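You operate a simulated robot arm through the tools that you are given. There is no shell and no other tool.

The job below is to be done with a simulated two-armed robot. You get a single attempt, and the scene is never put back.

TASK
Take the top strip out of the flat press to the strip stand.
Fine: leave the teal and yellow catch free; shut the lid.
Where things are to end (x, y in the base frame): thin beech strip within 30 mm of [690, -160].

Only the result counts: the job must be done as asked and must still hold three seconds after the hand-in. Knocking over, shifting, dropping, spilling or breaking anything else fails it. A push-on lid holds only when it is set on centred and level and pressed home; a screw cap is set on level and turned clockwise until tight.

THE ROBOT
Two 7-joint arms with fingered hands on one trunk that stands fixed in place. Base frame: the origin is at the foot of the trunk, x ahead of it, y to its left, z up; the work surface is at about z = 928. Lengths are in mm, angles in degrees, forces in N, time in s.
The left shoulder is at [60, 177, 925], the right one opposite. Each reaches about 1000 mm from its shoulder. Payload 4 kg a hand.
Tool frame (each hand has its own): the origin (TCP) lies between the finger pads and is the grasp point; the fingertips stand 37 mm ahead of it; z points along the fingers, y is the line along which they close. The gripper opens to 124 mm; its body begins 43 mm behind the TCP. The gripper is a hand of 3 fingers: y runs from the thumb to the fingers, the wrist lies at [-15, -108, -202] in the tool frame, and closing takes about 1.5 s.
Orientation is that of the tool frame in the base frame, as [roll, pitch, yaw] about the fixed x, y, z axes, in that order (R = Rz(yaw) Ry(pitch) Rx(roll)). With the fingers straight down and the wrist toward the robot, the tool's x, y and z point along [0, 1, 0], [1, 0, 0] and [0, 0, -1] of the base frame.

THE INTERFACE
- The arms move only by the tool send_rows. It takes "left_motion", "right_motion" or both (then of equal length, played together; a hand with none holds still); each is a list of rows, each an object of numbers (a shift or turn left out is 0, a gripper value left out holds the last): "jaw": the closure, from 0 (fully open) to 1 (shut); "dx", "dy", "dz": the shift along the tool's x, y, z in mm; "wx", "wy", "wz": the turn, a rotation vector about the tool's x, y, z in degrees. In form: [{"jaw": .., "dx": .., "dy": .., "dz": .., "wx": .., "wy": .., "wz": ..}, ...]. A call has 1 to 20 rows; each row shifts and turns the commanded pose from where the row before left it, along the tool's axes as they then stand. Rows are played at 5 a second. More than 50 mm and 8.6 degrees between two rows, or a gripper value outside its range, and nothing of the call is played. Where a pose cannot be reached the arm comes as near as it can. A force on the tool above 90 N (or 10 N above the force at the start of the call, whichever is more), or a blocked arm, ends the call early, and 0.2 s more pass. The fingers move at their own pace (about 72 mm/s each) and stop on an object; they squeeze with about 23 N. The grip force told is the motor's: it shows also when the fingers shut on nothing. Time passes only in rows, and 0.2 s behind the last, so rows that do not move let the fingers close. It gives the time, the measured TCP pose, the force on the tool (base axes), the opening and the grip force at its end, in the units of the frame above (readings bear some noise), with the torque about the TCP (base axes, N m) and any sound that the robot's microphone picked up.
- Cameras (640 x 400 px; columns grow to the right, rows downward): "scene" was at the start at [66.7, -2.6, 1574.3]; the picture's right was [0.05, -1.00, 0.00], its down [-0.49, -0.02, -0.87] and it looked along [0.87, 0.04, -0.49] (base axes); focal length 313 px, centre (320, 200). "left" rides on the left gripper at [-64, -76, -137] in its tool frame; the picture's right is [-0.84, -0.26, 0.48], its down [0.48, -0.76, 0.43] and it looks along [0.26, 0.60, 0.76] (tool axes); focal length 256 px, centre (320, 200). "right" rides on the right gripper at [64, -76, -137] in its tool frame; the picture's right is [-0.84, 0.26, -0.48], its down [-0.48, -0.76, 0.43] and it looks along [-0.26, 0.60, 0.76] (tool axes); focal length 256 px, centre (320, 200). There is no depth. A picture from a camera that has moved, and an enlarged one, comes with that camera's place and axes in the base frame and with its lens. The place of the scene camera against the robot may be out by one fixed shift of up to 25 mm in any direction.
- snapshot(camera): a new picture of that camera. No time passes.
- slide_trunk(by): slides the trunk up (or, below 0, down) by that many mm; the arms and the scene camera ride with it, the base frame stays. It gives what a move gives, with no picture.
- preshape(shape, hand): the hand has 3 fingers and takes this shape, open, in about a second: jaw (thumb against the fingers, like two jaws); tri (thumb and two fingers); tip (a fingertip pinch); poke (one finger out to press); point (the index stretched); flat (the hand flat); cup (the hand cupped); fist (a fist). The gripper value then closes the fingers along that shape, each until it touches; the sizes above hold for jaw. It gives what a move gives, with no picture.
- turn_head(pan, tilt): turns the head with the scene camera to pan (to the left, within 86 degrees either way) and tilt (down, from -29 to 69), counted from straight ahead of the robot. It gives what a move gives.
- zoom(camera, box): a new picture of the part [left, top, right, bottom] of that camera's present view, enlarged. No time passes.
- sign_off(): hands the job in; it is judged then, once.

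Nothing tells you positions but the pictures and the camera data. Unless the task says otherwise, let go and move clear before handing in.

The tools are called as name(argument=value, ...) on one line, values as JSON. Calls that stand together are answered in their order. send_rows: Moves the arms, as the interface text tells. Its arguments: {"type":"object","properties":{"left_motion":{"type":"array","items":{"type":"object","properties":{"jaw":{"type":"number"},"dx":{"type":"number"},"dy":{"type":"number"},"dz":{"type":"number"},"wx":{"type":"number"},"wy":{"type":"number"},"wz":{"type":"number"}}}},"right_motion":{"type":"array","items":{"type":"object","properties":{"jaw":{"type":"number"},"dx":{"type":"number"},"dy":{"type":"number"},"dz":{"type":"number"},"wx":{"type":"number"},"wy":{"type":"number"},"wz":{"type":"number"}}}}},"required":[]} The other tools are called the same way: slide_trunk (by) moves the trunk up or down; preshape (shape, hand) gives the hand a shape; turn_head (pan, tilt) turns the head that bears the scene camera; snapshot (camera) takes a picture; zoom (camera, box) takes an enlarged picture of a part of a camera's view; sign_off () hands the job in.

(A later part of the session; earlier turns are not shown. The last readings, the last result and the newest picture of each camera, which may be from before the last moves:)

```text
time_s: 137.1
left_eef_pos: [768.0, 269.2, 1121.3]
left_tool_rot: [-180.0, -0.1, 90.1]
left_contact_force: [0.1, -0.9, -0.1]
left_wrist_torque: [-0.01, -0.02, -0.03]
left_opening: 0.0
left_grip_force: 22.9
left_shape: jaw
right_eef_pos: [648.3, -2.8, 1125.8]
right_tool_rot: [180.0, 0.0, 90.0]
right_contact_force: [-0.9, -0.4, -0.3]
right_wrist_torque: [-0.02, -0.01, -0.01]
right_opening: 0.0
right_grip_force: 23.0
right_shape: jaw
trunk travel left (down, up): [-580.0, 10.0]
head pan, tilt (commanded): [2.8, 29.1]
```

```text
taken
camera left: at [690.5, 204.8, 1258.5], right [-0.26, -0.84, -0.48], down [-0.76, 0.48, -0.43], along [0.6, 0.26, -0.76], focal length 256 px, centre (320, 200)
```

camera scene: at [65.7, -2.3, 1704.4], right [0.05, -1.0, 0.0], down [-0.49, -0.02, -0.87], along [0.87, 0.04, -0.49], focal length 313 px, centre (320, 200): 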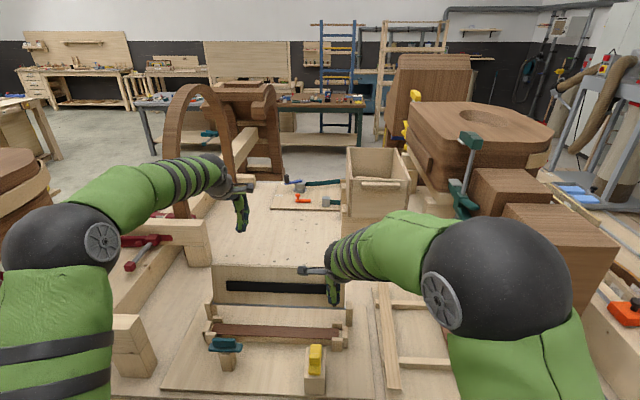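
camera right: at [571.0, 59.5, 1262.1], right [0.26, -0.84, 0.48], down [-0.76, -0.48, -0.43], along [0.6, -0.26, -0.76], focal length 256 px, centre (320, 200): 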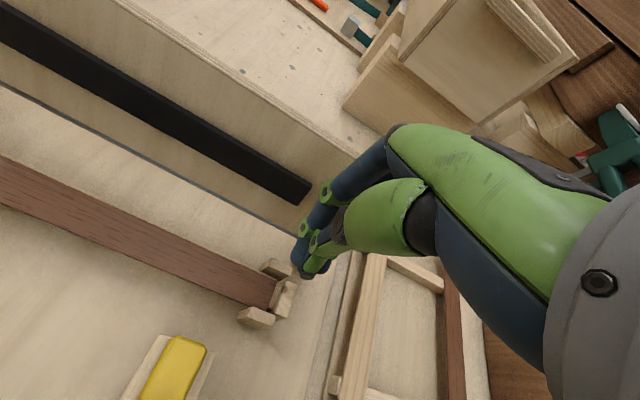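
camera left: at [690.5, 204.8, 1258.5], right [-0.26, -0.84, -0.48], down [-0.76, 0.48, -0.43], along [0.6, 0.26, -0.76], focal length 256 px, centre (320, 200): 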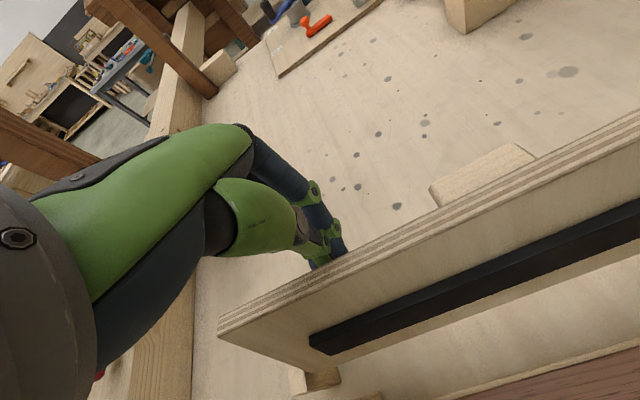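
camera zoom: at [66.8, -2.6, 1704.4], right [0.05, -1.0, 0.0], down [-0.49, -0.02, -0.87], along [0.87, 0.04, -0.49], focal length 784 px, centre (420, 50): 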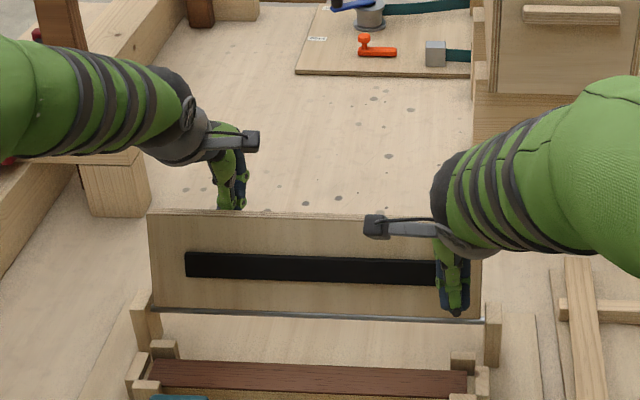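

send_rows(left_motion=[{"dy": -4}, {"dy": -4}])

send_rows(left_motion=[{"dy": -4}, {"dy": -4}])

snapshot(camera="left")

zoom(camera="scene", box=[160, 180, 400, 340])

```text
time_s: 137.7
left_eef_pos: [759.6, 270.3, 1123.6]
left_tool_rot: [-180.0, 0.1, 90.1]
left_contact_force: [1.0, -0.1, 0.5]
left_wrist_torque: [0.02, -0.04, 0.0]
left_opening: 0.0
left_grip_force: 23.1
left_shape: jaw
right_eef_pos: [647.7, -3.5, 1126.2]
right_tool_rot: [180.0, 0.0, 90.0]
right_contact_force: [0.1, 0.3, -0.1]
right_wrist_torque: [-0.03, 0.01, -0.02]
right_opening: 0.1
right_grip_force: 23.3
right_shape: jaw
trunk travel left (down, up): [-580.0, 10.0]
head pan, tilt (commanded): [2.8, 29.1]
```

```text
time_s: 138.3
left_eef_pos: [751.8, 269.9, 1122.4]
left_tool_rot: [-180.0, 0.1, 90.2]
left_contact_force: [0.7, -0.2, 0.1]
left_wrist_torque: [0.01, -0.05, 0.02]
left_opening: 0.0
left_grip_force: 23.4
left_shape: jaw
right_eef_pos: [646.8, -3.3, 1125.5]
right_tool_rot: [-180.0, 0.0, 90.1]
right_contact_force: [0.3, -0.2, 0.7]
right_wrist_torque: [0.01, 0.02, 0.02]
right_opening: 0.4
right_grip_force: 23.0
right_shape: jaw
trunk travel left (down, up): [-580.0, 10.0]
head pan, tilt (commanded): [2.8, 29.1]
```

```text
taken
camera left: at [674.6, 204.9, 1258.6], right [-0.26, -0.84, -0.48], down [-0.76, 0.48, -0.43], along [0.6, 0.26, -0.76], focal length 256 px, centre (320, 200)
```

left: 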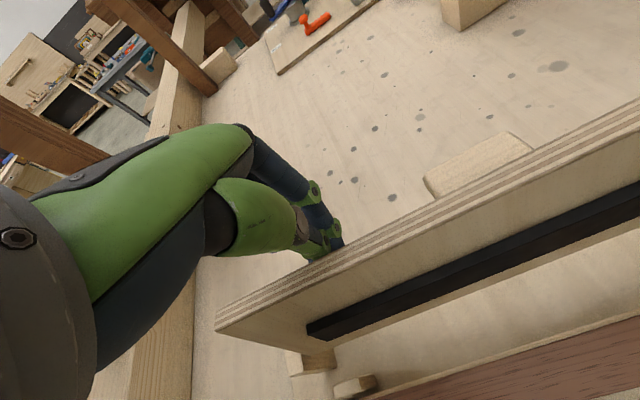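

```text
2.50 times, centred on (280, 260) of scene
camera zoom: at [66.8, -2.6, 1704.4], right [0.05, -1.0, 0.0], down [-0.49, -0.02, -0.87], along [0.87, 0.04, -0.49], focal length 784 px, centre (420, 50)
```

zoom: 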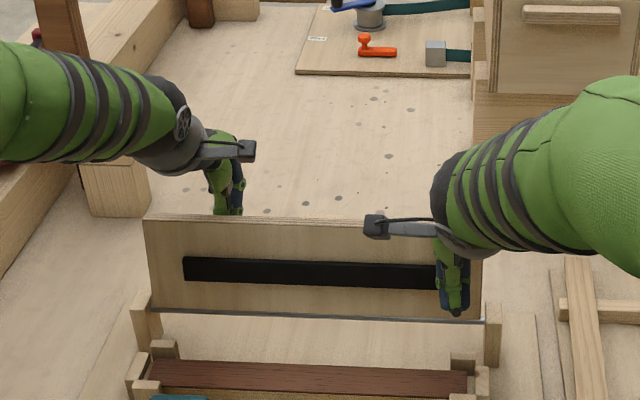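

The lid is now being pulled forward with almost no force. I continue until it tips past vertical onto the right hand.

send_rows(left_motion=[{"dy": -4}, {"dy": -4}, {"dy": -4}, {"dy": -4}])

send_rows(left_motion=[{"dy": -4}, {"dy": -4}, {"dy": -4}])

snapshot(camera="left")

zoom(camera="scene", box=[160, 180, 400, 340])

```text
time_s: 139.3
left_eef_pos: [734.5, 270.5, 1122.3]
left_tool_rot: [-179.9, 0.0, 90.1]
left_contact_force: [0.6, 0.4, -0.5]
left_wrist_torque: [0.03, 0.02, 0.02]
left_opening: 0.1
left_grip_force: 23.0
left_shape: jaw
right_eef_pos: [647.5, -3.1, 1125.5]
right_tool_rot: [-179.9, -0.1, 90.0]
right_contact_force: [-0.8, 0.0, 0.7]
right_wrist_torque: [-0.02, 0.0, 0.03]
right_opening: 0.2
right_grip_force: 22.7
right_shape: jaw
trunk travel left (down, up): [-580.0, 10.0]
head pan, tilt (commanded): [2.8, 29.1]
```

```text
time_s: 140.1
left_eef_pos: [723.3, 271.8, 1123.2]
left_tool_rot: [179.9, 0.0, 90.1]
left_contact_force: [-0.1, -0.2, -0.2]
left_wrist_torque: [0.02, -0.02, 0.02]
left_opening: 0.2
left_grip_force: 23.0
left_shape: jaw
right_eef_pos: [647.3, -3.7, 1125.5]
right_tool_rot: [-180.0, 0.0, 90.0]
right_contact_force: [-0.6, 0.4, 0.6]
right_wrist_torque: [0.01, -0.02, 0.03]
right_opening: 0.0
right_grip_force: 23.1
right_shape: jaw
trunk travel left (down, up): [-580.0, 10.0]
head pan, tilt (commanded): [2.8, 29.1]
```

```text
taken
camera left: at [645.7, 205.7, 1259.8], right [-0.25, -0.84, -0.48], down [-0.76, 0.48, -0.43], along [0.6, 0.26, -0.76], focal length 256 px, centre (320, 200)
```

left: 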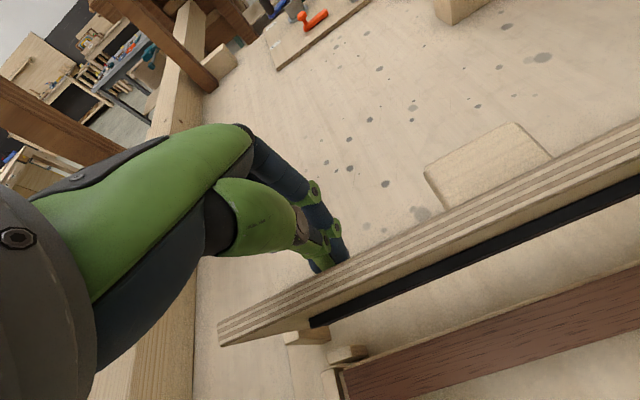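

```text
2.50 times, centred on (280, 260) of scene
camera zoom: at [66.6, -2.6, 1704.4], right [0.05, -1.0, 0.0], down [-0.49, -0.02, -0.87], along [0.87, 0.04, -0.49], focal length 784 px, centre (420, 50)
```

zoom: 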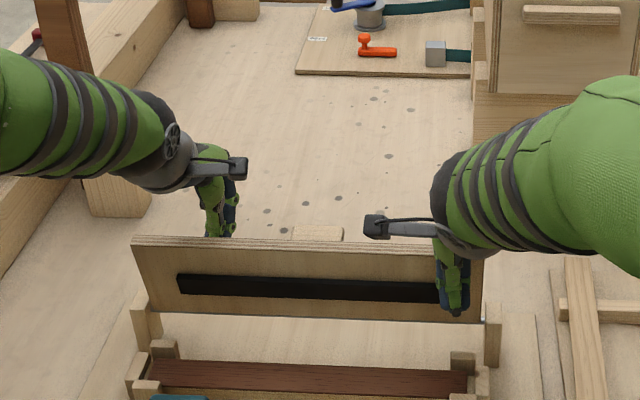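

The lid has tipped forward and rests on the right hand. I raise the left hand out.

send_rows(left_motion=[{"dy": 8}, {"dz": -30}, {"dz": -40}, {}])

zoom(camera="scene", box=[160, 180, 400, 340])

snapshot(camera="left")

zoom(camera="right", box=[100, 40, 400, 300])

```text
time_s: 141.1
left_eef_pos: [732.7, 269.4, 1193.6]
left_tool_rot: [-180.0, 0.0, 90.2]
left_contact_force: [0.0, 0.7, 1.3]
left_wrist_torque: [0.01, 0.01, 0.01]
left_opening: 0.2
left_grip_force: 23.1
left_shape: jaw
right_eef_pos: [647.7, -2.3, 1125.9]
right_tool_rot: [-180.0, 0.0, 90.0]
right_contact_force: [-0.7, 0.1, 0.5]
right_wrist_torque: [-0.02, -0.06, -0.01]
right_opening: 0.0
right_grip_force: 23.1
right_shape: jaw
trunk travel left (down, up): [-580.0, 10.0]
head pan, tilt (commanded): [2.8, 29.1]
```

```text
2.50 times, centred on (280, 260) of scene
camera zoom: at [66.6, -2.6, 1704.4], right [0.05, -1.0, 0.0], down [-0.49, -0.02, -0.87], along [0.87, 0.04, -0.49], focal length 784 px, centre (420, 50)
```

zoom: 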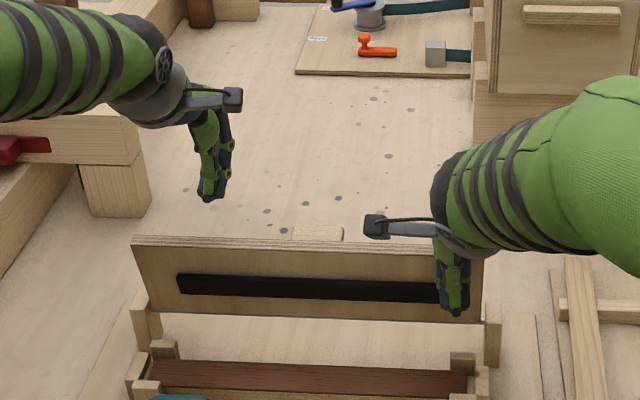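

```text
taken
camera left: at [655.4, 205.0, 1329.8], right [-0.26, -0.84, -0.48], down [-0.76, 0.48, -0.43], along [0.6, 0.26, -0.76], focal length 256 px, centre (320, 200)
```

left: 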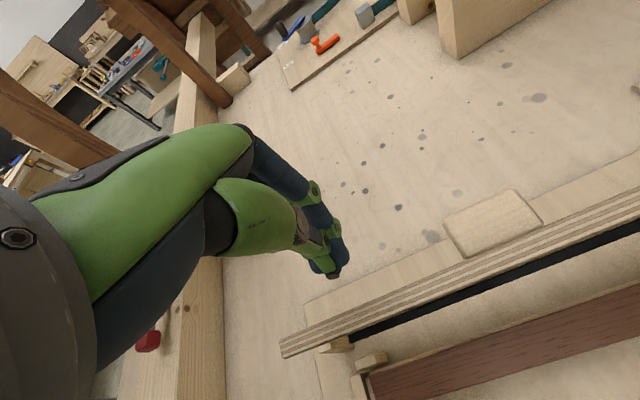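

```text
1.54 times, centred on (250, 170) of right
camera zoom: at [571.0, 59.5, 1262.2], right [0.26, -0.84, 0.48], down [-0.76, -0.48, -0.43], along [0.6, -0.26, -0.76], focal length 394 px, centre (428, 246)
```

zoom: 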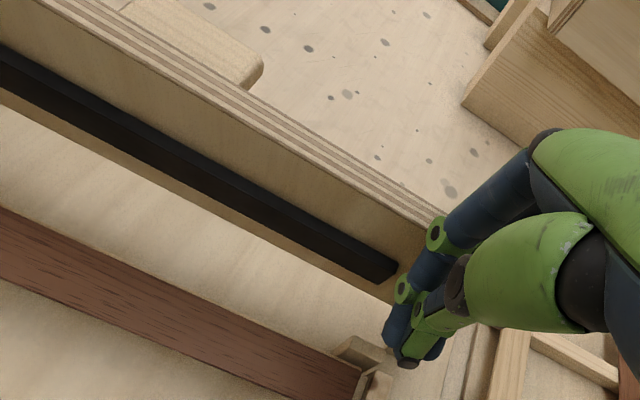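

The lid rests stably on the right hand at ~80°. I lower it along the reverse path with the right hand.

send_rows(right_motion=[{"dy": -5.4, "dz": 1.5}, {"dy": -5.4, "dz": 1.5}, {"dy": -5.4, "dz": 1.5}, {"dy": -5.4, "dz": 1.5}])

send_rows(right_motion=[{"dy": -5.4, "dz": 2.3}, {"dy": -5.4, "dz": 2.3}, {"dy": -5.4, "dz": 2.3}])

zoom(camera="scene", box=[160, 180, 400, 340])

zoom(camera="right", box=[100, 40, 400, 300])

snapshot(camera="left")

```text
time_s: 142.1
left_eef_pos: [732.1, 269.4, 1193.5]
left_tool_rot: [-179.9, 0.0, 90.1]
left_contact_force: [0.3, 0.2, 0.3]
left_wrist_torque: [-0.03, -0.02, 0.04]
left_opening: 0.0
left_grip_force: 23.1
left_shape: jaw
right_eef_pos: [624.5, -1.0, 1121.2]
right_tool_rot: [179.9, 0.0, 90.0]
right_contact_force: [-1.6, 0.6, 0.3]
right_wrist_torque: [-0.01, 0.01, 0.01]
right_opening: 0.1
right_grip_force: 23.3
right_shape: jaw
trunk travel left (down, up): [-580.0, 10.0]
head pan, tilt (commanded): [2.8, 29.1]
```

```text
time_s: 142.9
left_eef_pos: [731.9, 270.4, 1193.5]
left_tool_rot: [180.0, 0.0, 90.2]
left_contact_force: [0.5, -0.6, -1.1]
left_wrist_torque: [0.01, 0.02, 0.02]
left_opening: 0.0
left_grip_force: 22.7
left_shape: jaw
right_eef_pos: [609.1, -2.1, 1113.2]
right_tool_rot: [179.9, 0.0, 90.0]
right_contact_force: [-1.7, 0.5, 0.5]
right_wrist_torque: [0.0, -0.02, -0.01]
right_opening: 0.0
right_grip_force: 23.5
right_shape: jaw
trunk travel left (down, up): [-580.0, 10.0]
head pan, tilt (commanded): [2.8, 29.1]
```

```text
2.50 times, centred on (280, 260) of scene
camera zoom: at [66.2, -2.5, 1704.4], right [0.05, -1.0, 0.0], down [-0.49, -0.02, -0.87], along [0.87, 0.04, -0.49], focal length 784 px, centre (420, 50)
```

zoom: 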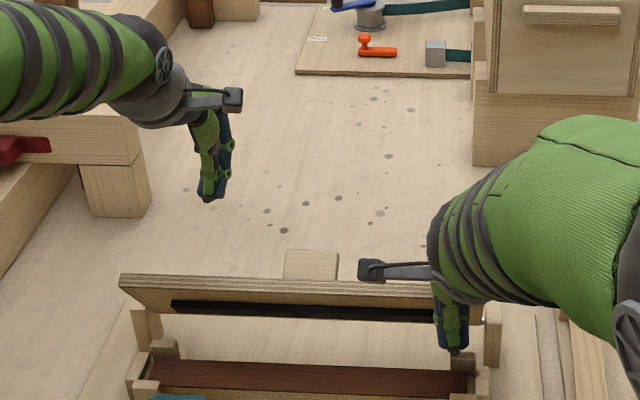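

```text
1.54 times, centred on (250, 170) of right
camera zoom: at [532.0, 60.6, 1250.3], right [0.26, -0.84, 0.48], down [-0.76, -0.48, -0.43], along [0.6, -0.26, -0.76], focal length 394 px, centre (428, 246)
```

zoom: 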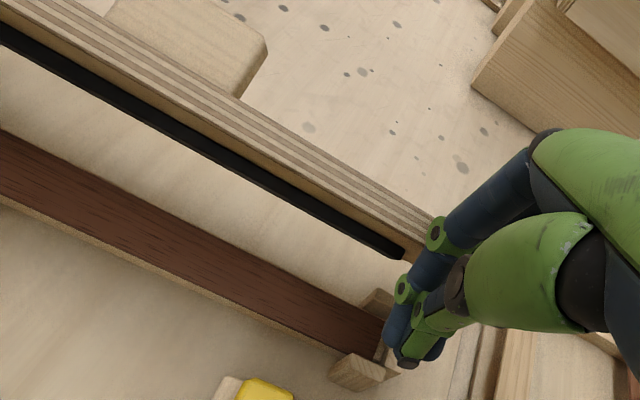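

```text
taken
camera left: at [655.1, 205.2, 1329.7], right [-0.26, -0.84, -0.48], down [-0.76, 0.48, -0.43], along [0.6, 0.26, -0.76], focal length 256 px, centre (320, 200)
```

left: 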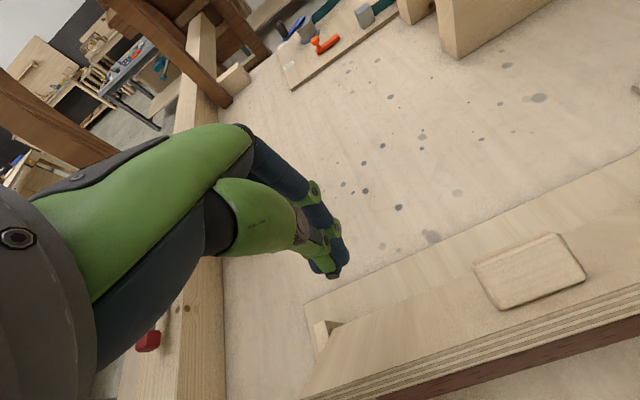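

send_rows(right_motion=[{"dy": -4.9, "dz": 3.5}, {"dy": -4.9, "dz": 4}, {"dy": -4.9, "dz": 4}])

send_rows(right_motion=[{"dy": -3.5, "dz": 4}, {"dy": -2.5, "dz": 3}])

zoom(camera="scene", box=[160, 200, 400, 360])

zoom(camera="right", box=[100, 40, 400, 300])

```text
time_s: 143.7
left_eef_pos: [731.7, 270.9, 1193.6]
left_tool_rot: [-180.0, 0.0, 90.0]
left_contact_force: [0.4, -0.1, -0.4]
left_wrist_torque: [0.0, -0.02, 0.01]
left_opening: 0.0
left_grip_force: 23.1
left_shape: jaw
right_eef_pos: [593.5, -3.9, 1102.7]
right_tool_rot: [-179.9, 0.0, 90.0]
right_contact_force: [-3.8, 0.7, 2.7]
right_wrist_torque: [0.01, -0.07, 0.01]
right_opening: 0.0
right_grip_force: 23.6
right_shape: jaw
trunk travel left (down, up): [-580.0, 10.0]
head pan, tilt (commanded): [2.8, 29.1]
```

```text
time_s: 144.3
left_eef_pos: [731.4, 270.2, 1194.0]
left_tool_rot: [179.9, 0.0, 90.2]
left_contact_force: [-0.4, -0.2, -0.3]
left_wrist_torque: [0.02, -0.01, 0.0]
left_opening: 0.3
left_grip_force: 22.5
left_shape: jaw
right_eef_pos: [588.5, -2.2, 1096.7]
right_tool_rot: [180.0, 0.1, 90.0]
right_contact_force: [-6.3, -0.8, 3.6]
right_wrist_torque: [-0.04, -0.05, -0.04]
right_opening: 0.0
right_grip_force: 22.7
right_shape: jaw
trunk travel left (down, up): [-580.0, 10.0]
head pan, tilt (commanded): [2.8, 29.1]
```

```text
2.50 times, centred on (280, 280) of scene
camera zoom: at [65.6, -2.5, 1704.4], right [0.05, -1.0, 0.0], down [-0.49, -0.02, -0.87], along [0.87, 0.04, -0.49], focal length 784 px, centre (420, 0)
```

zoom: 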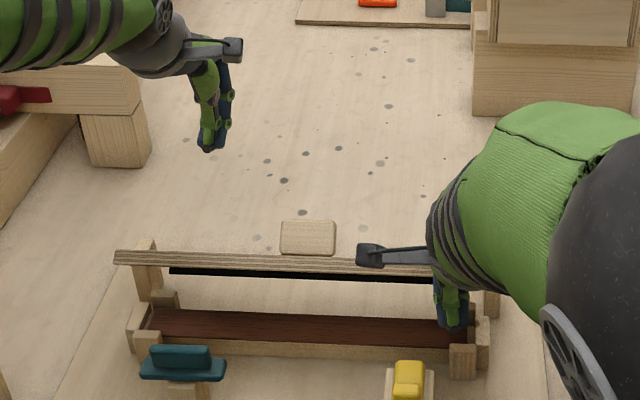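

```text
1.54 times, centred on (250, 170) of right
camera zoom: at [511.8, 60.3, 1232.7], right [0.26, -0.84, 0.48], down [-0.76, -0.48, -0.43], along [0.6, -0.26, -0.76], focal length 394 px, centre (428, 246)
```

zoom: 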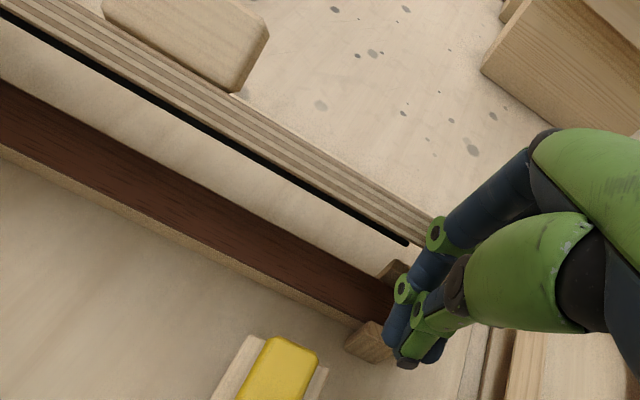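

The lid is at ~53°, as when I handed over before. Now the left hand opens and goes to the knob along the reverse of its earlier exit path.

send_rows(right_motion=[{"dy": -1.5, "dz": 4}, {}], left_motion=[{"jaw": 0.5}, {}])

send_rows(left_motion=[{"dx": -24, "dy": -20, "dz": 3}, {"dx": -24, "dy": -21, "dz": 3}, {}, {"dz": 8, "wx": 7.5}, {"dy": 1, "dz": 7.9, "wx": 7.5}, {"dy": 2.1, "dz": 7.7, "wx": 7.5}, {"dy": 3.1, "dz": 7.4, "wx": 7.5}, {"dy": 4, "dz": 6.9, "wx": 7.5}, {"dy": 4.9, "dz": 6.3, "wx": 7.5}, {"dy": 5.7, "dz": 5.7, "wx": 7.5}, {}])

snapshot(camera="left")

zoom(camera="scene", box=[160, 200, 400, 360])

```text
time_s: 144.9
left_eef_pos: [732.0, 269.6, 1194.2]
left_tool_rot: [179.8, 0.0, 90.2]
left_contact_force: [0.3, -0.5, 0.7]
left_wrist_torque: [0.01, 0.0, 0.0]
left_opening: 61.6
left_grip_force: 0.0
left_shape: jaw
right_eef_pos: [586.6, -0.6, 1092.6]
right_tool_rot: [179.8, 0.0, 89.9]
right_contact_force: [-10.4, 1.5, 5.6]
right_wrist_torque: [-0.08, -0.1, -0.08]
right_opening: 0.1
right_grip_force: 23.5
right_shape: jaw
trunk travel left (down, up): [-580.0, 10.0]
head pan, tilt (commanded): [2.8, 29.1]
```

```text
time_s: 147.3
left_eef_pos: [689.4, 223.0, 1132.2]
left_tool_rot: [-127.5, 0.0, 90.2]
left_contact_force: [-0.2, 0.7, 0.7]
left_wrist_torque: [-0.02, -0.01, 0.02]
left_opening: 62.1
left_grip_force: 0.0
left_shape: jaw
right_eef_pos: [587.1, -2.3, 1091.1]
right_tool_rot: [180.0, 0.0, 90.0]
right_contact_force: [-7.5, 1.0, 4.6]
right_wrist_torque: [0.0, -0.05, 0.01]
right_opening: 0.0
right_grip_force: 23.1
right_shape: jaw
trunk travel left (down, up): [-580.0, 10.0]
head pan, tilt (commanded): [2.8, 29.1]
```

```text
taken
camera left: at [751.2, 157.9, 1275.0], right [-0.54, -0.84, -0.09], down [-0.81, 0.48, 0.34], along [-0.24, 0.25, -0.94], focal length 256 px, centre (320, 200)
```

left: 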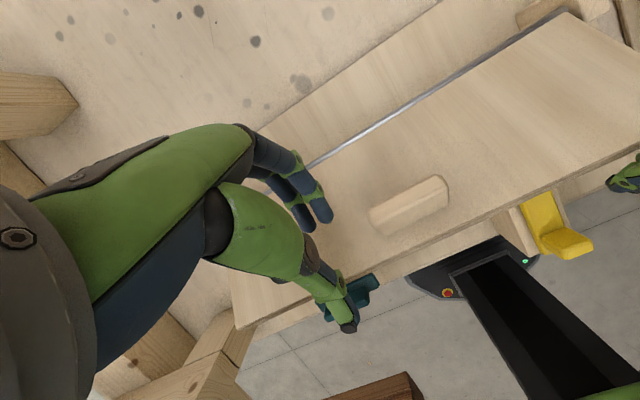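

```text
2.50 times, centred on (280, 280) of scene
camera zoom: at [65.8, -2.4, 1704.4], right [0.05, -1.0, 0.0], down [-0.49, -0.02, -0.87], along [0.87, 0.04, -0.49], focal length 784 px, centre (420, 0)
```

zoom: 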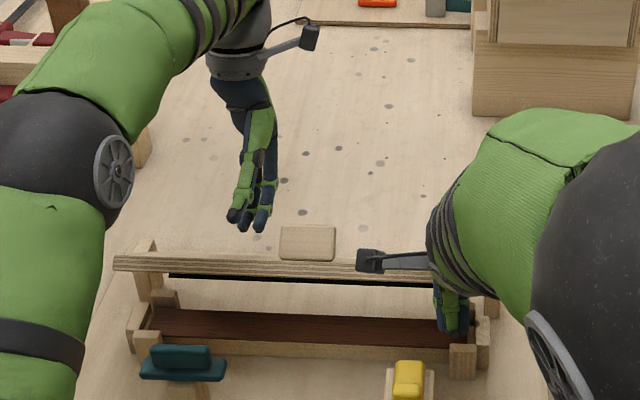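

send_rows(left_motion=[{"dy": 6, "dz": 3}, {"dy": 6, "dz": 2}, {}])

send_rows(left_motion=[{"dx": -20}, {"dx": -25}, {"dx": -24}, {}])

snapshot(camera="left")

zoom(camera="scene", box=[160, 200, 400, 360])

```text
time_s: 148.1
left_eef_pos: [693.0, 222.9, 1118.8]
left_tool_rot: [-127.5, 0.0, 90.1]
left_contact_force: [0.5, 0.3, -0.3]
left_wrist_torque: [0.03, -0.05, -0.01]
left_opening: 61.7
left_grip_force: 0.1
left_shape: jaw
right_eef_pos: [587.0, -2.9, 1092.1]
right_tool_rot: [-180.0, 0.0, 90.0]
right_contact_force: [-7.4, 0.8, 2.2]
right_wrist_torque: [-0.04, -0.05, 0.01]
right_opening: 0.0
right_grip_force: 23.2
right_shape: jaw
trunk travel left (down, up): [-580.0, 10.0]
head pan, tilt (commanded): [2.8, 29.1]
```

```text
time_s: 149.1
left_eef_pos: [693.7, 154.6, 1119.2]
left_tool_rot: [-127.5, 0.0, 90.1]
left_contact_force: [-0.1, 0.4, 0.5]
left_wrist_torque: [-0.02, -0.01, -0.03]
left_opening: 61.9
left_grip_force: 0.1
left_shape: jaw
right_eef_pos: [586.0, -2.9, 1092.0]
right_tool_rot: [-180.0, 0.0, 90.0]
right_contact_force: [-6.3, 1.1, 3.7]
right_wrist_torque: [-0.02, 0.01, -0.05]
right_opening: 0.0
right_grip_force: 22.6
right_shape: jaw
trunk travel left (down, up): [-580.0, 10.0]
head pan, tilt (commanded): [2.8, 29.1]
```

```text
taken
camera left: at [755.1, 89.2, 1262.9], right [-0.54, -0.84, -0.09], down [-0.81, 0.48, 0.34], along [-0.24, 0.25, -0.94], focal length 256 px, centre (320, 200)
```

left: 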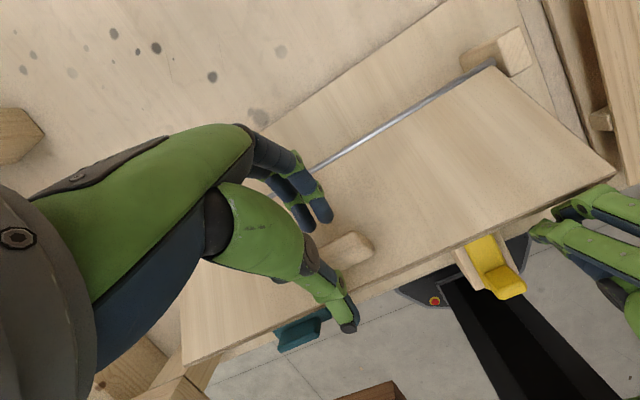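

```text
2.50 times, centred on (280, 280) of scene
camera zoom: at [65.8, -2.5, 1704.4], right [0.05, -1.0, 0.0], down [-0.49, -0.02, -0.87], along [0.87, 0.04, -0.49], focal length 784 px, centre (420, 0)
```

zoom: 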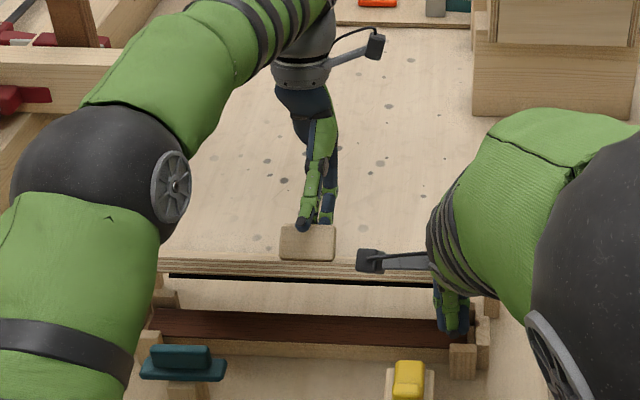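

The knob is between thumb and fingers again. I close on it.

send_rows(left_motion=[{"jaw": 0.7}, {"jaw": 0.85}, {"jaw": 1}, {"jaw": 1}, {"jaw": 1}, {"jaw": 1}])

snapshot(camera="left")

zoom(camera="scene", box=[160, 200, 400, 360])

```text
time_s: 150.5
left_eef_pos: [693.6, 154.0, 1119.7]
left_tool_rot: [-127.4, 0.0, 90.1]
left_contact_force: [2.9, -0.5, 0.0]
left_wrist_torque: [0.06, -0.13, 0.01]
left_opening: 13.4
left_grip_force: 22.7
left_shape: jaw
right_eef_pos: [586.4, -2.0, 1091.7]
right_tool_rot: [-179.9, 0.0, 90.0]
right_contact_force: [-7.1, 0.0, 3.0]
right_wrist_torque: [0.0, 0.01, -0.05]
right_opening: 0.0
right_grip_force: 22.5
right_shape: jaw
trunk travel left (down, up): [-580.0, 10.0]
head pan, tilt (commanded): [2.8, 29.1]
```

```text
taken
camera left: at [755.3, 89.1, 1262.7], right [-0.54, -0.84, -0.09], down [-0.81, 0.48, 0.34], along [-0.24, 0.25, -0.94], focal length 256 px, centre (320, 200)
```

left: 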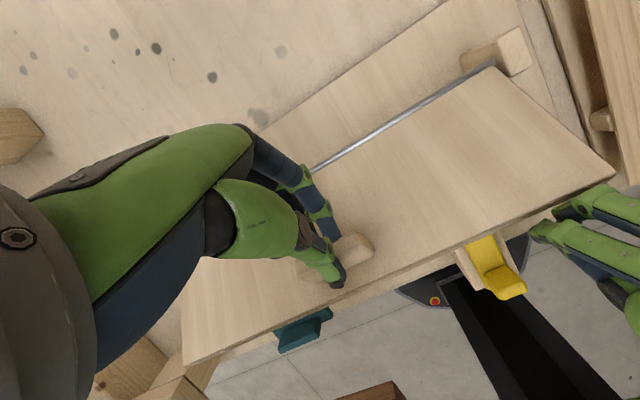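

```text
2.50 times, centred on (280, 280) of scene
camera zoom: at [66.1, -2.5, 1704.4], right [0.05, -1.0, 0.0], down [-0.49, -0.02, -0.87], along [0.87, 0.04, -0.49], focal length 784 px, centre (420, 0)
```

zoom: 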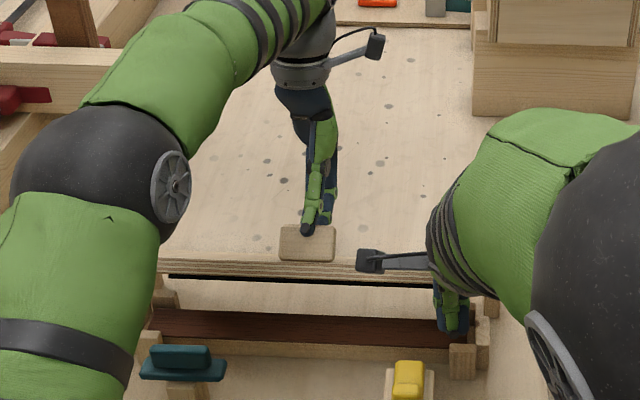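

The grip is on the knob's upper part only; I re-grip 5 mm deeper for security.

send_rows(left_motion=[{"jaw": 0.75}, {"jaw": 0.7}, {"dz": 3}, {"dz": 2}, {"jaw": 0.85}, {"jaw": 1}, {"jaw": 1}, {"jaw": 1}, {"jaw": 1}])

zoom(camera="left", box=[260, 180, 420, 320])

```text
time_s: 152.5
left_eef_pos: [690.0, 153.4, 1115.4]
left_tool_rot: [-127.6, 0.0, 90.0]
left_contact_force: [3.0, -0.3, -0.2]
left_wrist_torque: [-0.03, -0.21, 0.01]
left_opening: 16.6
left_grip_force: 22.8
left_shape: jaw
right_eef_pos: [586.6, -3.0, 1092.0]
right_tool_rot: [179.9, 0.0, 90.0]
right_contact_force: [-7.4, -0.3, 2.8]
right_wrist_torque: [-0.03, 0.0, -0.09]
right_opening: 0.0
right_grip_force: 23.2
right_shape: jaw
trunk travel left (down, up): [-580.0, 10.0]
head pan, tilt (commanded): [2.8, 29.1]
```

```text
2.86 times, centred on (340, 250) of left
camera zoom: at [750.7, 88.8, 1259.1], right [-0.54, -0.84, -0.09], down [-0.81, 0.48, 0.34], along [-0.24, 0.25, -0.94], focal length 731 px, centre (263, 57)
```

zoom: 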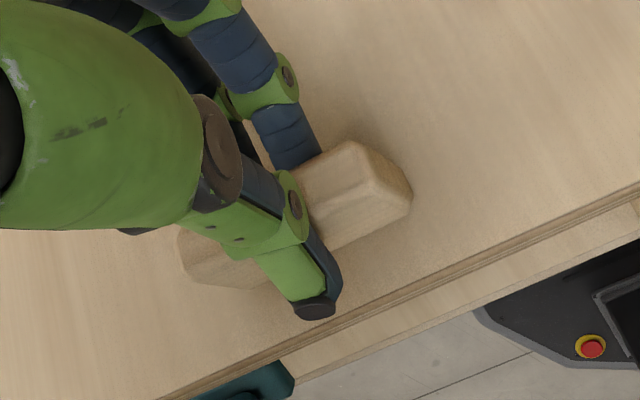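

Good grip. The right hand now withdraws while the left holds the lid.

send_rows(right_motion=[{"dy": -6}, {"dy": -10}, {"dy": -15}, {"dy": -15}, {}])

zoom(camera="scene", box=[160, 200, 400, 360])

snapshot(camera="right")

```text
time_s: 153.7
left_eef_pos: [690.0, 153.1, 1115.5]
left_tool_rot: [-127.5, 0.0, 90.1]
left_contact_force: [-0.3, -0.9, -0.1]
left_wrist_torque: [0.0, -0.15, 0.0]
left_opening: 16.3
left_grip_force: 22.5
left_shape: jaw
right_eef_pos: [540.7, -2.6, 1092.1]
right_tool_rot: [-180.0, 0.1, 90.0]
right_contact_force: [-0.5, 0.2, 0.3]
right_wrist_torque: [0.01, -0.01, -0.01]
right_opening: 0.0
right_grip_force: 22.9
right_shape: jaw
trunk travel left (down, up): [-580.0, 10.0]
head pan, tilt (commanded): [2.8, 29.1]
```

```text
2.50 times, centred on (280, 280) of scene
camera zoom: at [66.4, -2.7, 1704.4], right [0.05, -1.0, 0.0], down [-0.49, -0.02, -0.87], along [0.87, 0.04, -0.49], focal length 784 px, centre (420, 0)
```

zoom: 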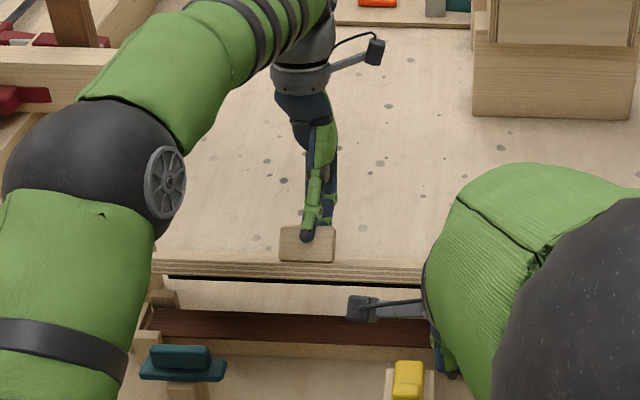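

```text
taken
camera right: at [464.8, 60.9, 1228.7], right [0.26, -0.84, 0.48], down [-0.76, -0.48, -0.43], along [0.6, -0.26, -0.76], focal length 256 px, centre (320, 200)
```

right: 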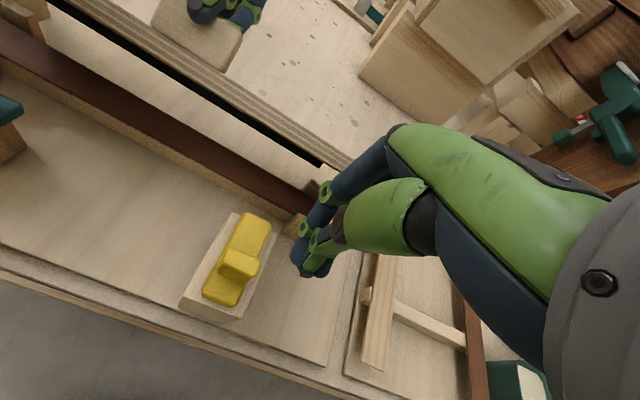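

send_rows(right_motion=[{"dz": -30}, {"dz": -40, "dx": -15}, {"dz": -30, "dx": -30}, {}])

send_rows(left_motion=[{"dy": -2.44, "dz": 5.84, "wx": -3}, {"dy": -2.44, "dz": 5.84, "wx": -3}, {"dy": -2.44, "dz": 5.84, "wx": -3}, {"dy": -2.44, "dz": 5.84, "wx": -3}, {"dy": -2.44, "dz": 5.84, "wx": -3}])

zoom(camera="scene", box=[160, 220, 400, 380])

zoom(camera="left", box=[260, 180, 420, 320])

```text
time_s: 154.7
left_eef_pos: [690.0, 153.6, 1116.1]
left_tool_rot: [-127.5, 0.0, 90.1]
left_contact_force: [-2.1, 0.6, 0.5]
left_wrist_torque: [0.01, -0.15, -0.02]
left_opening: 16.3
left_grip_force: 23.1
left_shape: jaw
right_eef_pos: [541.3, -45.0, 1191.8]
right_tool_rot: [179.9, 0.0, 90.0]
right_contact_force: [-0.4, -0.5, 0.4]
right_wrist_torque: [-0.01, -0.01, 0.0]
right_opening: 0.1
right_grip_force: 23.2
right_shape: jaw
trunk travel left (down, up): [-580.0, 10.0]
head pan, tilt (commanded): [2.8, 29.1]
```

```text
time_s: 155.9
left_eef_pos: [659.9, 153.4, 1104.0]
left_tool_rot: [-142.6, 0.1, 90.2]
left_contact_force: [-6.1, -0.6, 3.9]
left_wrist_torque: [0.0, 0.06, 0.05]
left_opening: 16.6
left_grip_force: 22.5
left_shape: jaw
right_eef_pos: [541.2, -44.5, 1191.9]
right_tool_rot: [-180.0, 0.0, 90.0]
right_contact_force: [-0.1, -0.9, -1.0]
right_wrist_torque: [0.0, -0.02, 0.01]
right_opening: 0.1
right_grip_force: 22.6
right_shape: jaw
trunk travel left (down, up): [-580.0, 10.0]
head pan, tilt (commanded): [2.8, 29.1]
```

```text
2.50 times, centred on (280, 300) of scene
camera zoom: at [65.9, -2.8, 1704.3], right [0.05, -1.0, 0.0], down [-0.49, -0.02, -0.87], along [0.87, 0.04, -0.49], focal length 784 px, centre (420, -50)
```

zoom: 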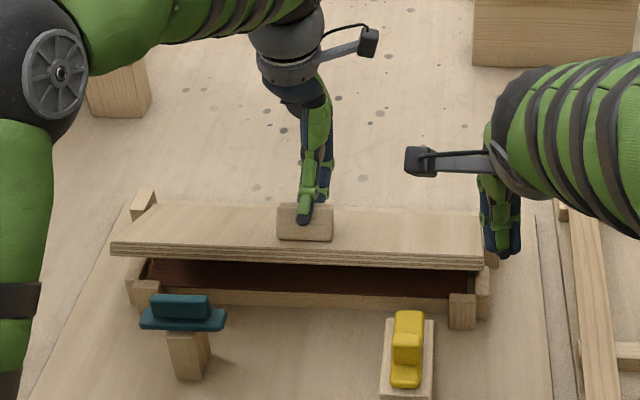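

```text
2.86 times, centred on (340, 250) of left
camera zoom: at [681.5, 88.6, 1258.0], right [-0.5, -0.84, -0.23], down [-0.87, 0.48, 0.12], along [0.01, 0.26, -0.97], focal length 731 px, centre (263, 57)
```

zoom: 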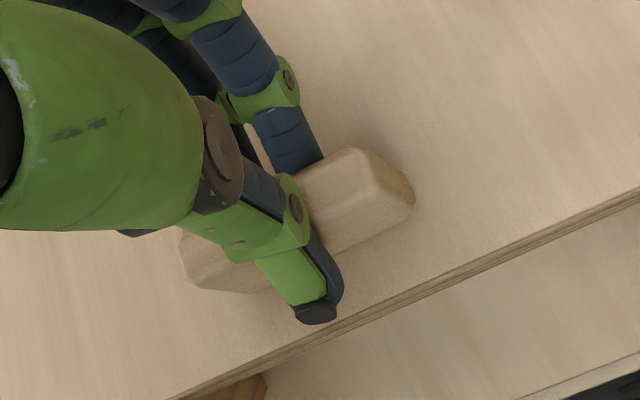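

send_rows(left_motion=[{"dy": -2.9, "dz": 5.6, "wx": -3}, {"dy": -2.6, "dz": 5.7, "wx": -3}, {"dy": -2.5, "dz": 5.8, "wx": -3}, {"dy": -2.44, "dz": 5.84, "wx": -3}, {"dy": -2.44, "dz": 5.84, "wx": -3}])

send_rows(left_motion=[{"dy": -2.44, "dz": 5.84, "wx": -3}, {"dy": -2.44, "dz": 5.84, "wx": -3}, {"dy": -2.44, "dz": 5.84, "wx": -3}])

zoom(camera="scene", box=[160, 220, 400, 380])

snapshot(camera="right")

```text
time_s: 157.1
left_eef_pos: [634.7, 153.8, 1087.6]
left_tool_rot: [-157.6, 0.1, 90.1]
left_contact_force: [-2.5, -1.3, 0.1]
left_wrist_torque: [0.02, -0.08, -0.01]
left_opening: 16.3
left_grip_force: 23.6
left_shape: jaw
right_eef_pos: [541.5, -44.0, 1190.9]
right_tool_rot: [-179.9, 0.0, 90.0]
right_contact_force: [-0.8, -0.5, 0.0]
right_wrist_torque: [-0.04, -0.01, 0.02]
right_opening: 0.0
right_grip_force: 23.0
right_shape: jaw
trunk travel left (down, up): [-580.0, 10.0]
head pan, tilt (commanded): [2.8, 29.1]
```

```text
time_s: 157.9
left_eef_pos: [620.7, 153.1, 1072.7]
left_tool_rot: [-166.5, 0.0, 90.1]
left_contact_force: [-5.7, -1.8, 0.9]
left_wrist_torque: [-0.01, 0.01, -0.01]
left_opening: 16.0
left_grip_force: 23.5
left_shape: jaw
right_eef_pos: [540.7, -45.2, 1192.0]
right_tool_rot: [180.0, 0.0, 90.0]
right_contact_force: [-0.2, 0.3, -0.3]
right_wrist_torque: [0.0, 0.01, 0.0]
right_opening: 0.3
right_grip_force: 22.9
right_shape: jaw
trunk travel left (down, up): [-580.0, 10.0]
head pan, tilt (commanded): [2.8, 29.1]
```

```text
2.50 times, centred on (280, 300) of scene
camera zoom: at [66.1, -2.7, 1704.4], right [0.05, -1.0, 0.0], down [-0.49, -0.02, -0.87], along [0.87, 0.04, -0.49], focal length 784 px, centre (420, -50)
```

zoom: 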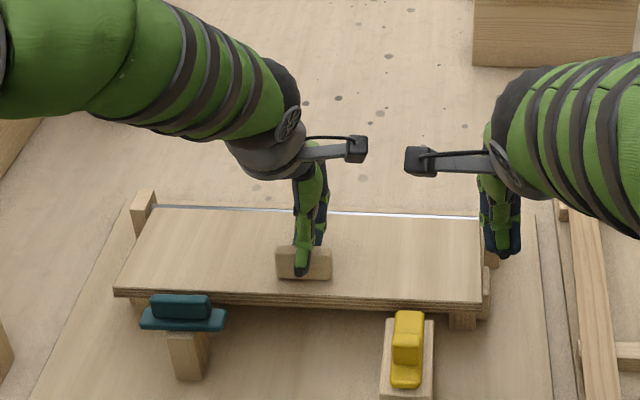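

```text
taken
camera right: at [464.7, 17.7, 1328.0], right [0.26, -0.84, 0.48], down [-0.76, -0.48, -0.43], along [0.6, -0.26, -0.76], focal length 256 px, centre (320, 200)
```

right: 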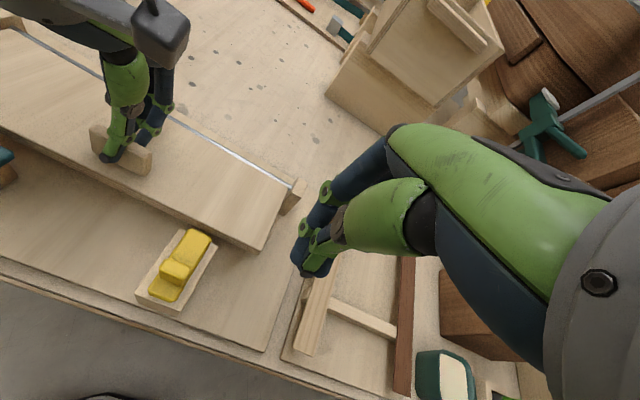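

send_rows(left_motion=[{"dy": -2.7, "dz": 5.7, "wx": -3}, {"dy": -2.5, "dz": 5.84, "wx": -3}, {"dy": -2.44, "dz": 5.84, "wx": -3}])

send_rows(left_motion=[{"dy": -1.2, "dz": 2.9, "wx": -1.5}, {"dy": -1.2, "dz": 2.9, "wx": -1.5}])

zoom(camera="scene", box=[160, 220, 400, 380])

zoom(camera="right", box=[0, 80, 320, 320])

```text
time_s: 158.7
left_eef_pos: [612.1, 153.4, 1058.3]
left_tool_rot: [-175.7, -0.1, 90.1]
left_contact_force: [-7.5, -1.2, 9.5]
left_wrist_torque: [0.01, 0.17, -0.03]
left_opening: 15.8
left_grip_force: 23.2
left_shape: jaw
right_eef_pos: [539.8, -45.7, 1192.1]
right_tool_rot: [-180.0, 0.0, 90.0]
right_contact_force: [-0.1, -0.5, -0.6]
right_wrist_torque: [0.0, 0.04, 0.01]
right_opening: 0.0
right_grip_force: 23.1
right_shape: jaw
trunk travel left (down, up): [-580.0, 10.0]
head pan, tilt (commanded): [2.8, 29.1]
```

```text
time_s: 159.3
left_eef_pos: [609.4, 153.1, 1055.7]
left_tool_rot: [-179.1, 0.1, 90.1]
left_contact_force: [-1.7, 2.8, 44.2]
left_wrist_torque: [0.0, -0.15, 0.07]
left_opening: 16.1
left_grip_force: 22.7
left_shape: jaw
right_eef_pos: [538.9, -44.9, 1192.5]
right_tool_rot: [180.0, 0.0, 90.0]
right_contact_force: [0.3, -0.5, 0.8]
right_wrist_torque: [-0.02, -0.01, -0.03]
right_opening: 0.2
right_grip_force: 23.1
right_shape: jaw
trunk travel left (down, up): [-580.0, 10.0]
head pan, tilt (commanded): [2.8, 29.1]
```

```text
2.50 times, centred on (280, 300) of scene
camera zoom: at [63.1, -3.3, 1705.2], right [0.05, -1.0, 0.0], down [-0.48, -0.02, -0.87], along [0.87, 0.04, -0.48], focal length 784 px, centre (420, -50)
```

zoom: 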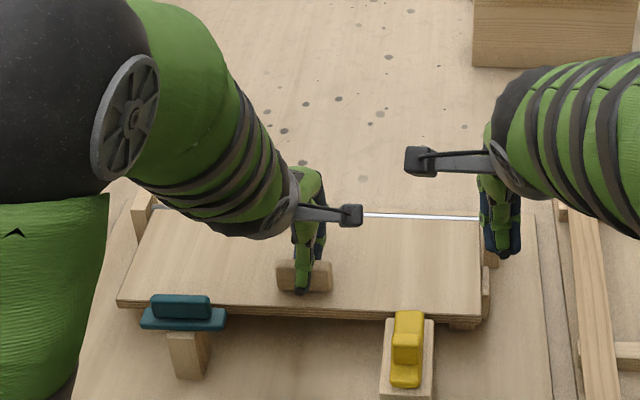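

```text
1.67 times, centred on (160, 200) of right
camera zoom: at [462.5, 17.3, 1329.5], right [0.26, -0.84, 0.48], down [-0.76, -0.48, -0.44], along [0.6, -0.26, -0.76], focal length 427 px, centre (587, 200)
```

zoom: 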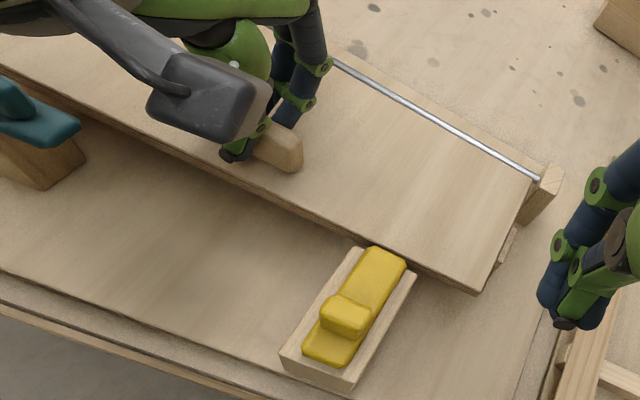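

The lid has bottomed out (upward force on the hand). I relax the downward force first.

send_rows(left_motion=[{"dz": -3}, {"dz": -2}, {}])

zoom(camera="right", box=[0, 80, 320, 320])

zoom(camera="scene", box=[190, 290, 370, 390])

```text
time_s: 160.1
left_eef_pos: [607.9, 152.6, 1056.0]
left_tool_rot: [-178.6, -0.1, 90.2]
left_contact_force: [3.0, 0.5, 26.9]
left_wrist_torque: [-0.02, -0.29, 0.04]
left_opening: 15.7
left_grip_force: 23.4
left_shape: jaw
right_eef_pos: [539.4, -45.6, 1192.1]
right_tool_rot: [179.9, -0.1, 90.0]
right_contact_force: [0.2, -0.9, 0.4]
right_wrist_torque: [-0.01, -0.01, 0.03]
right_opening: 0.1
right_grip_force: 22.8
right_shape: jaw
trunk travel left (down, up): [-580.0, 10.0]
head pan, tilt (commanded): [2.8, 29.1]
```

```text
1.67 times, centred on (160, 200) of right
camera zoom: at [464.0, 17.3, 1328.2], right [0.26, -0.84, 0.48], down [-0.76, -0.48, -0.44], along [0.6, -0.26, -0.76], focal length 427 px, centre (587, 200)
```

zoom: 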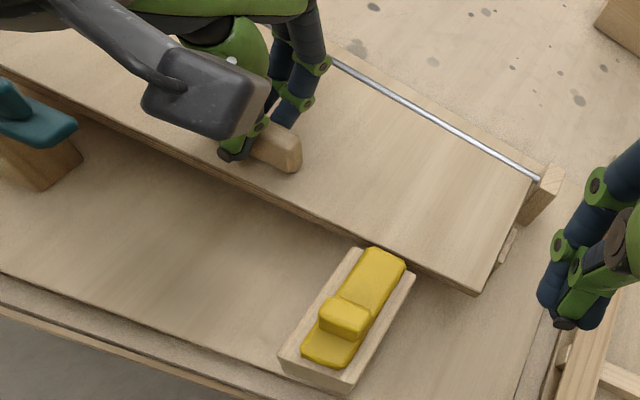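

```text
3.56 times, centred on (280, 340) of scene
camera zoom: at [65.1, -3.1, 1704.3], right [0.05, -1.0, 0.0], down [-0.48, -0.02, -0.87], along [0.87, 0.04, -0.49], focal length 1114 px, centre (462, -298)
```

zoom: 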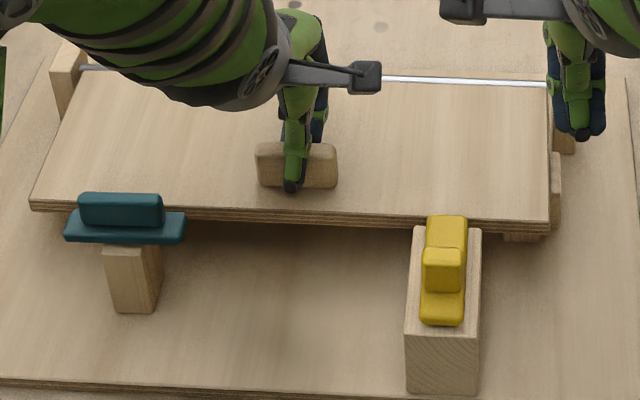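

send_rows(left_motion=[{"dz": -3}, {"dz": -1.5}, {}])

send_rows(left_motion=[{"jaw": 0.8}, {"jaw": 0.6}, {"jaw": 0.4}, {"jaw": 0.2}, {"jaw": 0}, {}, {"dz": -20}, {"dz": -30}, {"dz": -40}])

zoom(camera="right", box=[0, 80, 320, 320])

zoom(camera="scene", box=[190, 290, 370, 390])

```text
time_s: 160.9
left_eef_pos: [609.0, 155.2, 1058.6]
left_tool_rot: [-178.3, -0.1, 90.2]
left_contact_force: [1.3, -1.3, -3.6]
left_wrist_torque: [-0.03, -0.13, 0.03]
left_opening: 15.1
left_grip_force: 23.2
left_shape: jaw
right_eef_pos: [541.3, -45.4, 1192.7]
right_tool_rot: [-180.0, 0.1, 90.0]
right_contact_force: [0.0, -0.5, -0.7]
right_wrist_torque: [-0.01, 0.0, 0.01]
right_opening: 0.0
right_grip_force: 22.7
right_shape: jaw
trunk travel left (down, up): [-580.0, 10.0]
head pan, tilt (commanded): [2.8, 29.1]
```

```text
time_s: 162.9
left_eef_pos: [609.3, 154.0, 1151.1]
left_tool_rot: [-178.5, -0.1, 90.0]
left_contact_force: [-0.2, -0.2, 0.4]
left_wrist_torque: [-0.02, 0.02, 0.0]
left_opening: 123.6
left_grip_force: 0.1
left_shape: jaw
right_eef_pos: [540.7, -45.4, 1191.6]
right_tool_rot: [-179.9, 0.0, 90.0]
right_contact_force: [-0.5, 0.1, -1.0]
right_wrist_torque: [0.0, 0.0, 0.02]
right_opening: 0.0
right_grip_force: 22.5
right_shape: jaw
trunk travel left (down, up): [-580.0, 10.0]
head pan, tilt (commanded): [2.8, 29.1]
```

```text
1.67 times, centred on (160, 200) of right
camera zoom: at [464.4, 17.9, 1328.0], right [0.26, -0.84, 0.48], down [-0.76, -0.48, -0.43], along [0.6, -0.26, -0.76], focal length 427 px, centre (587, 200)
```

zoom: 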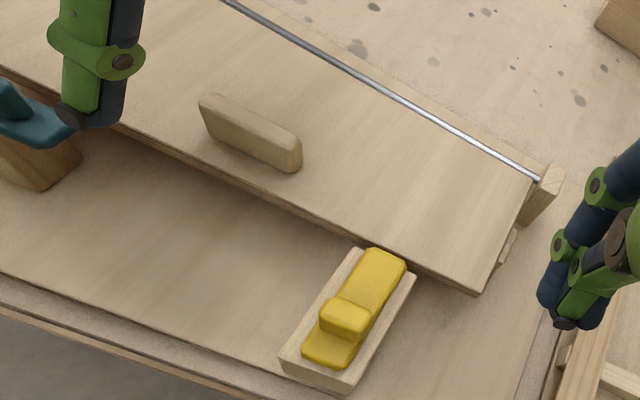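

```text
3.56 times, centred on (280, 340) of scene
camera zoom: at [65.7, -2.4, 1704.4], right [0.05, -1.0, 0.0], down [-0.49, -0.02, -0.87], along [0.87, 0.04, -0.49], focal length 1114 px, centre (462, -298)
```

zoom: 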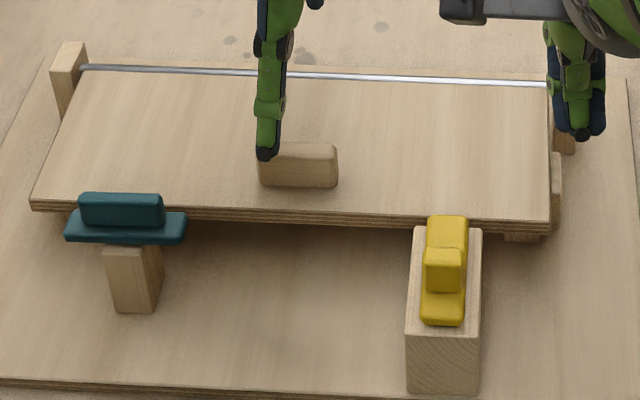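

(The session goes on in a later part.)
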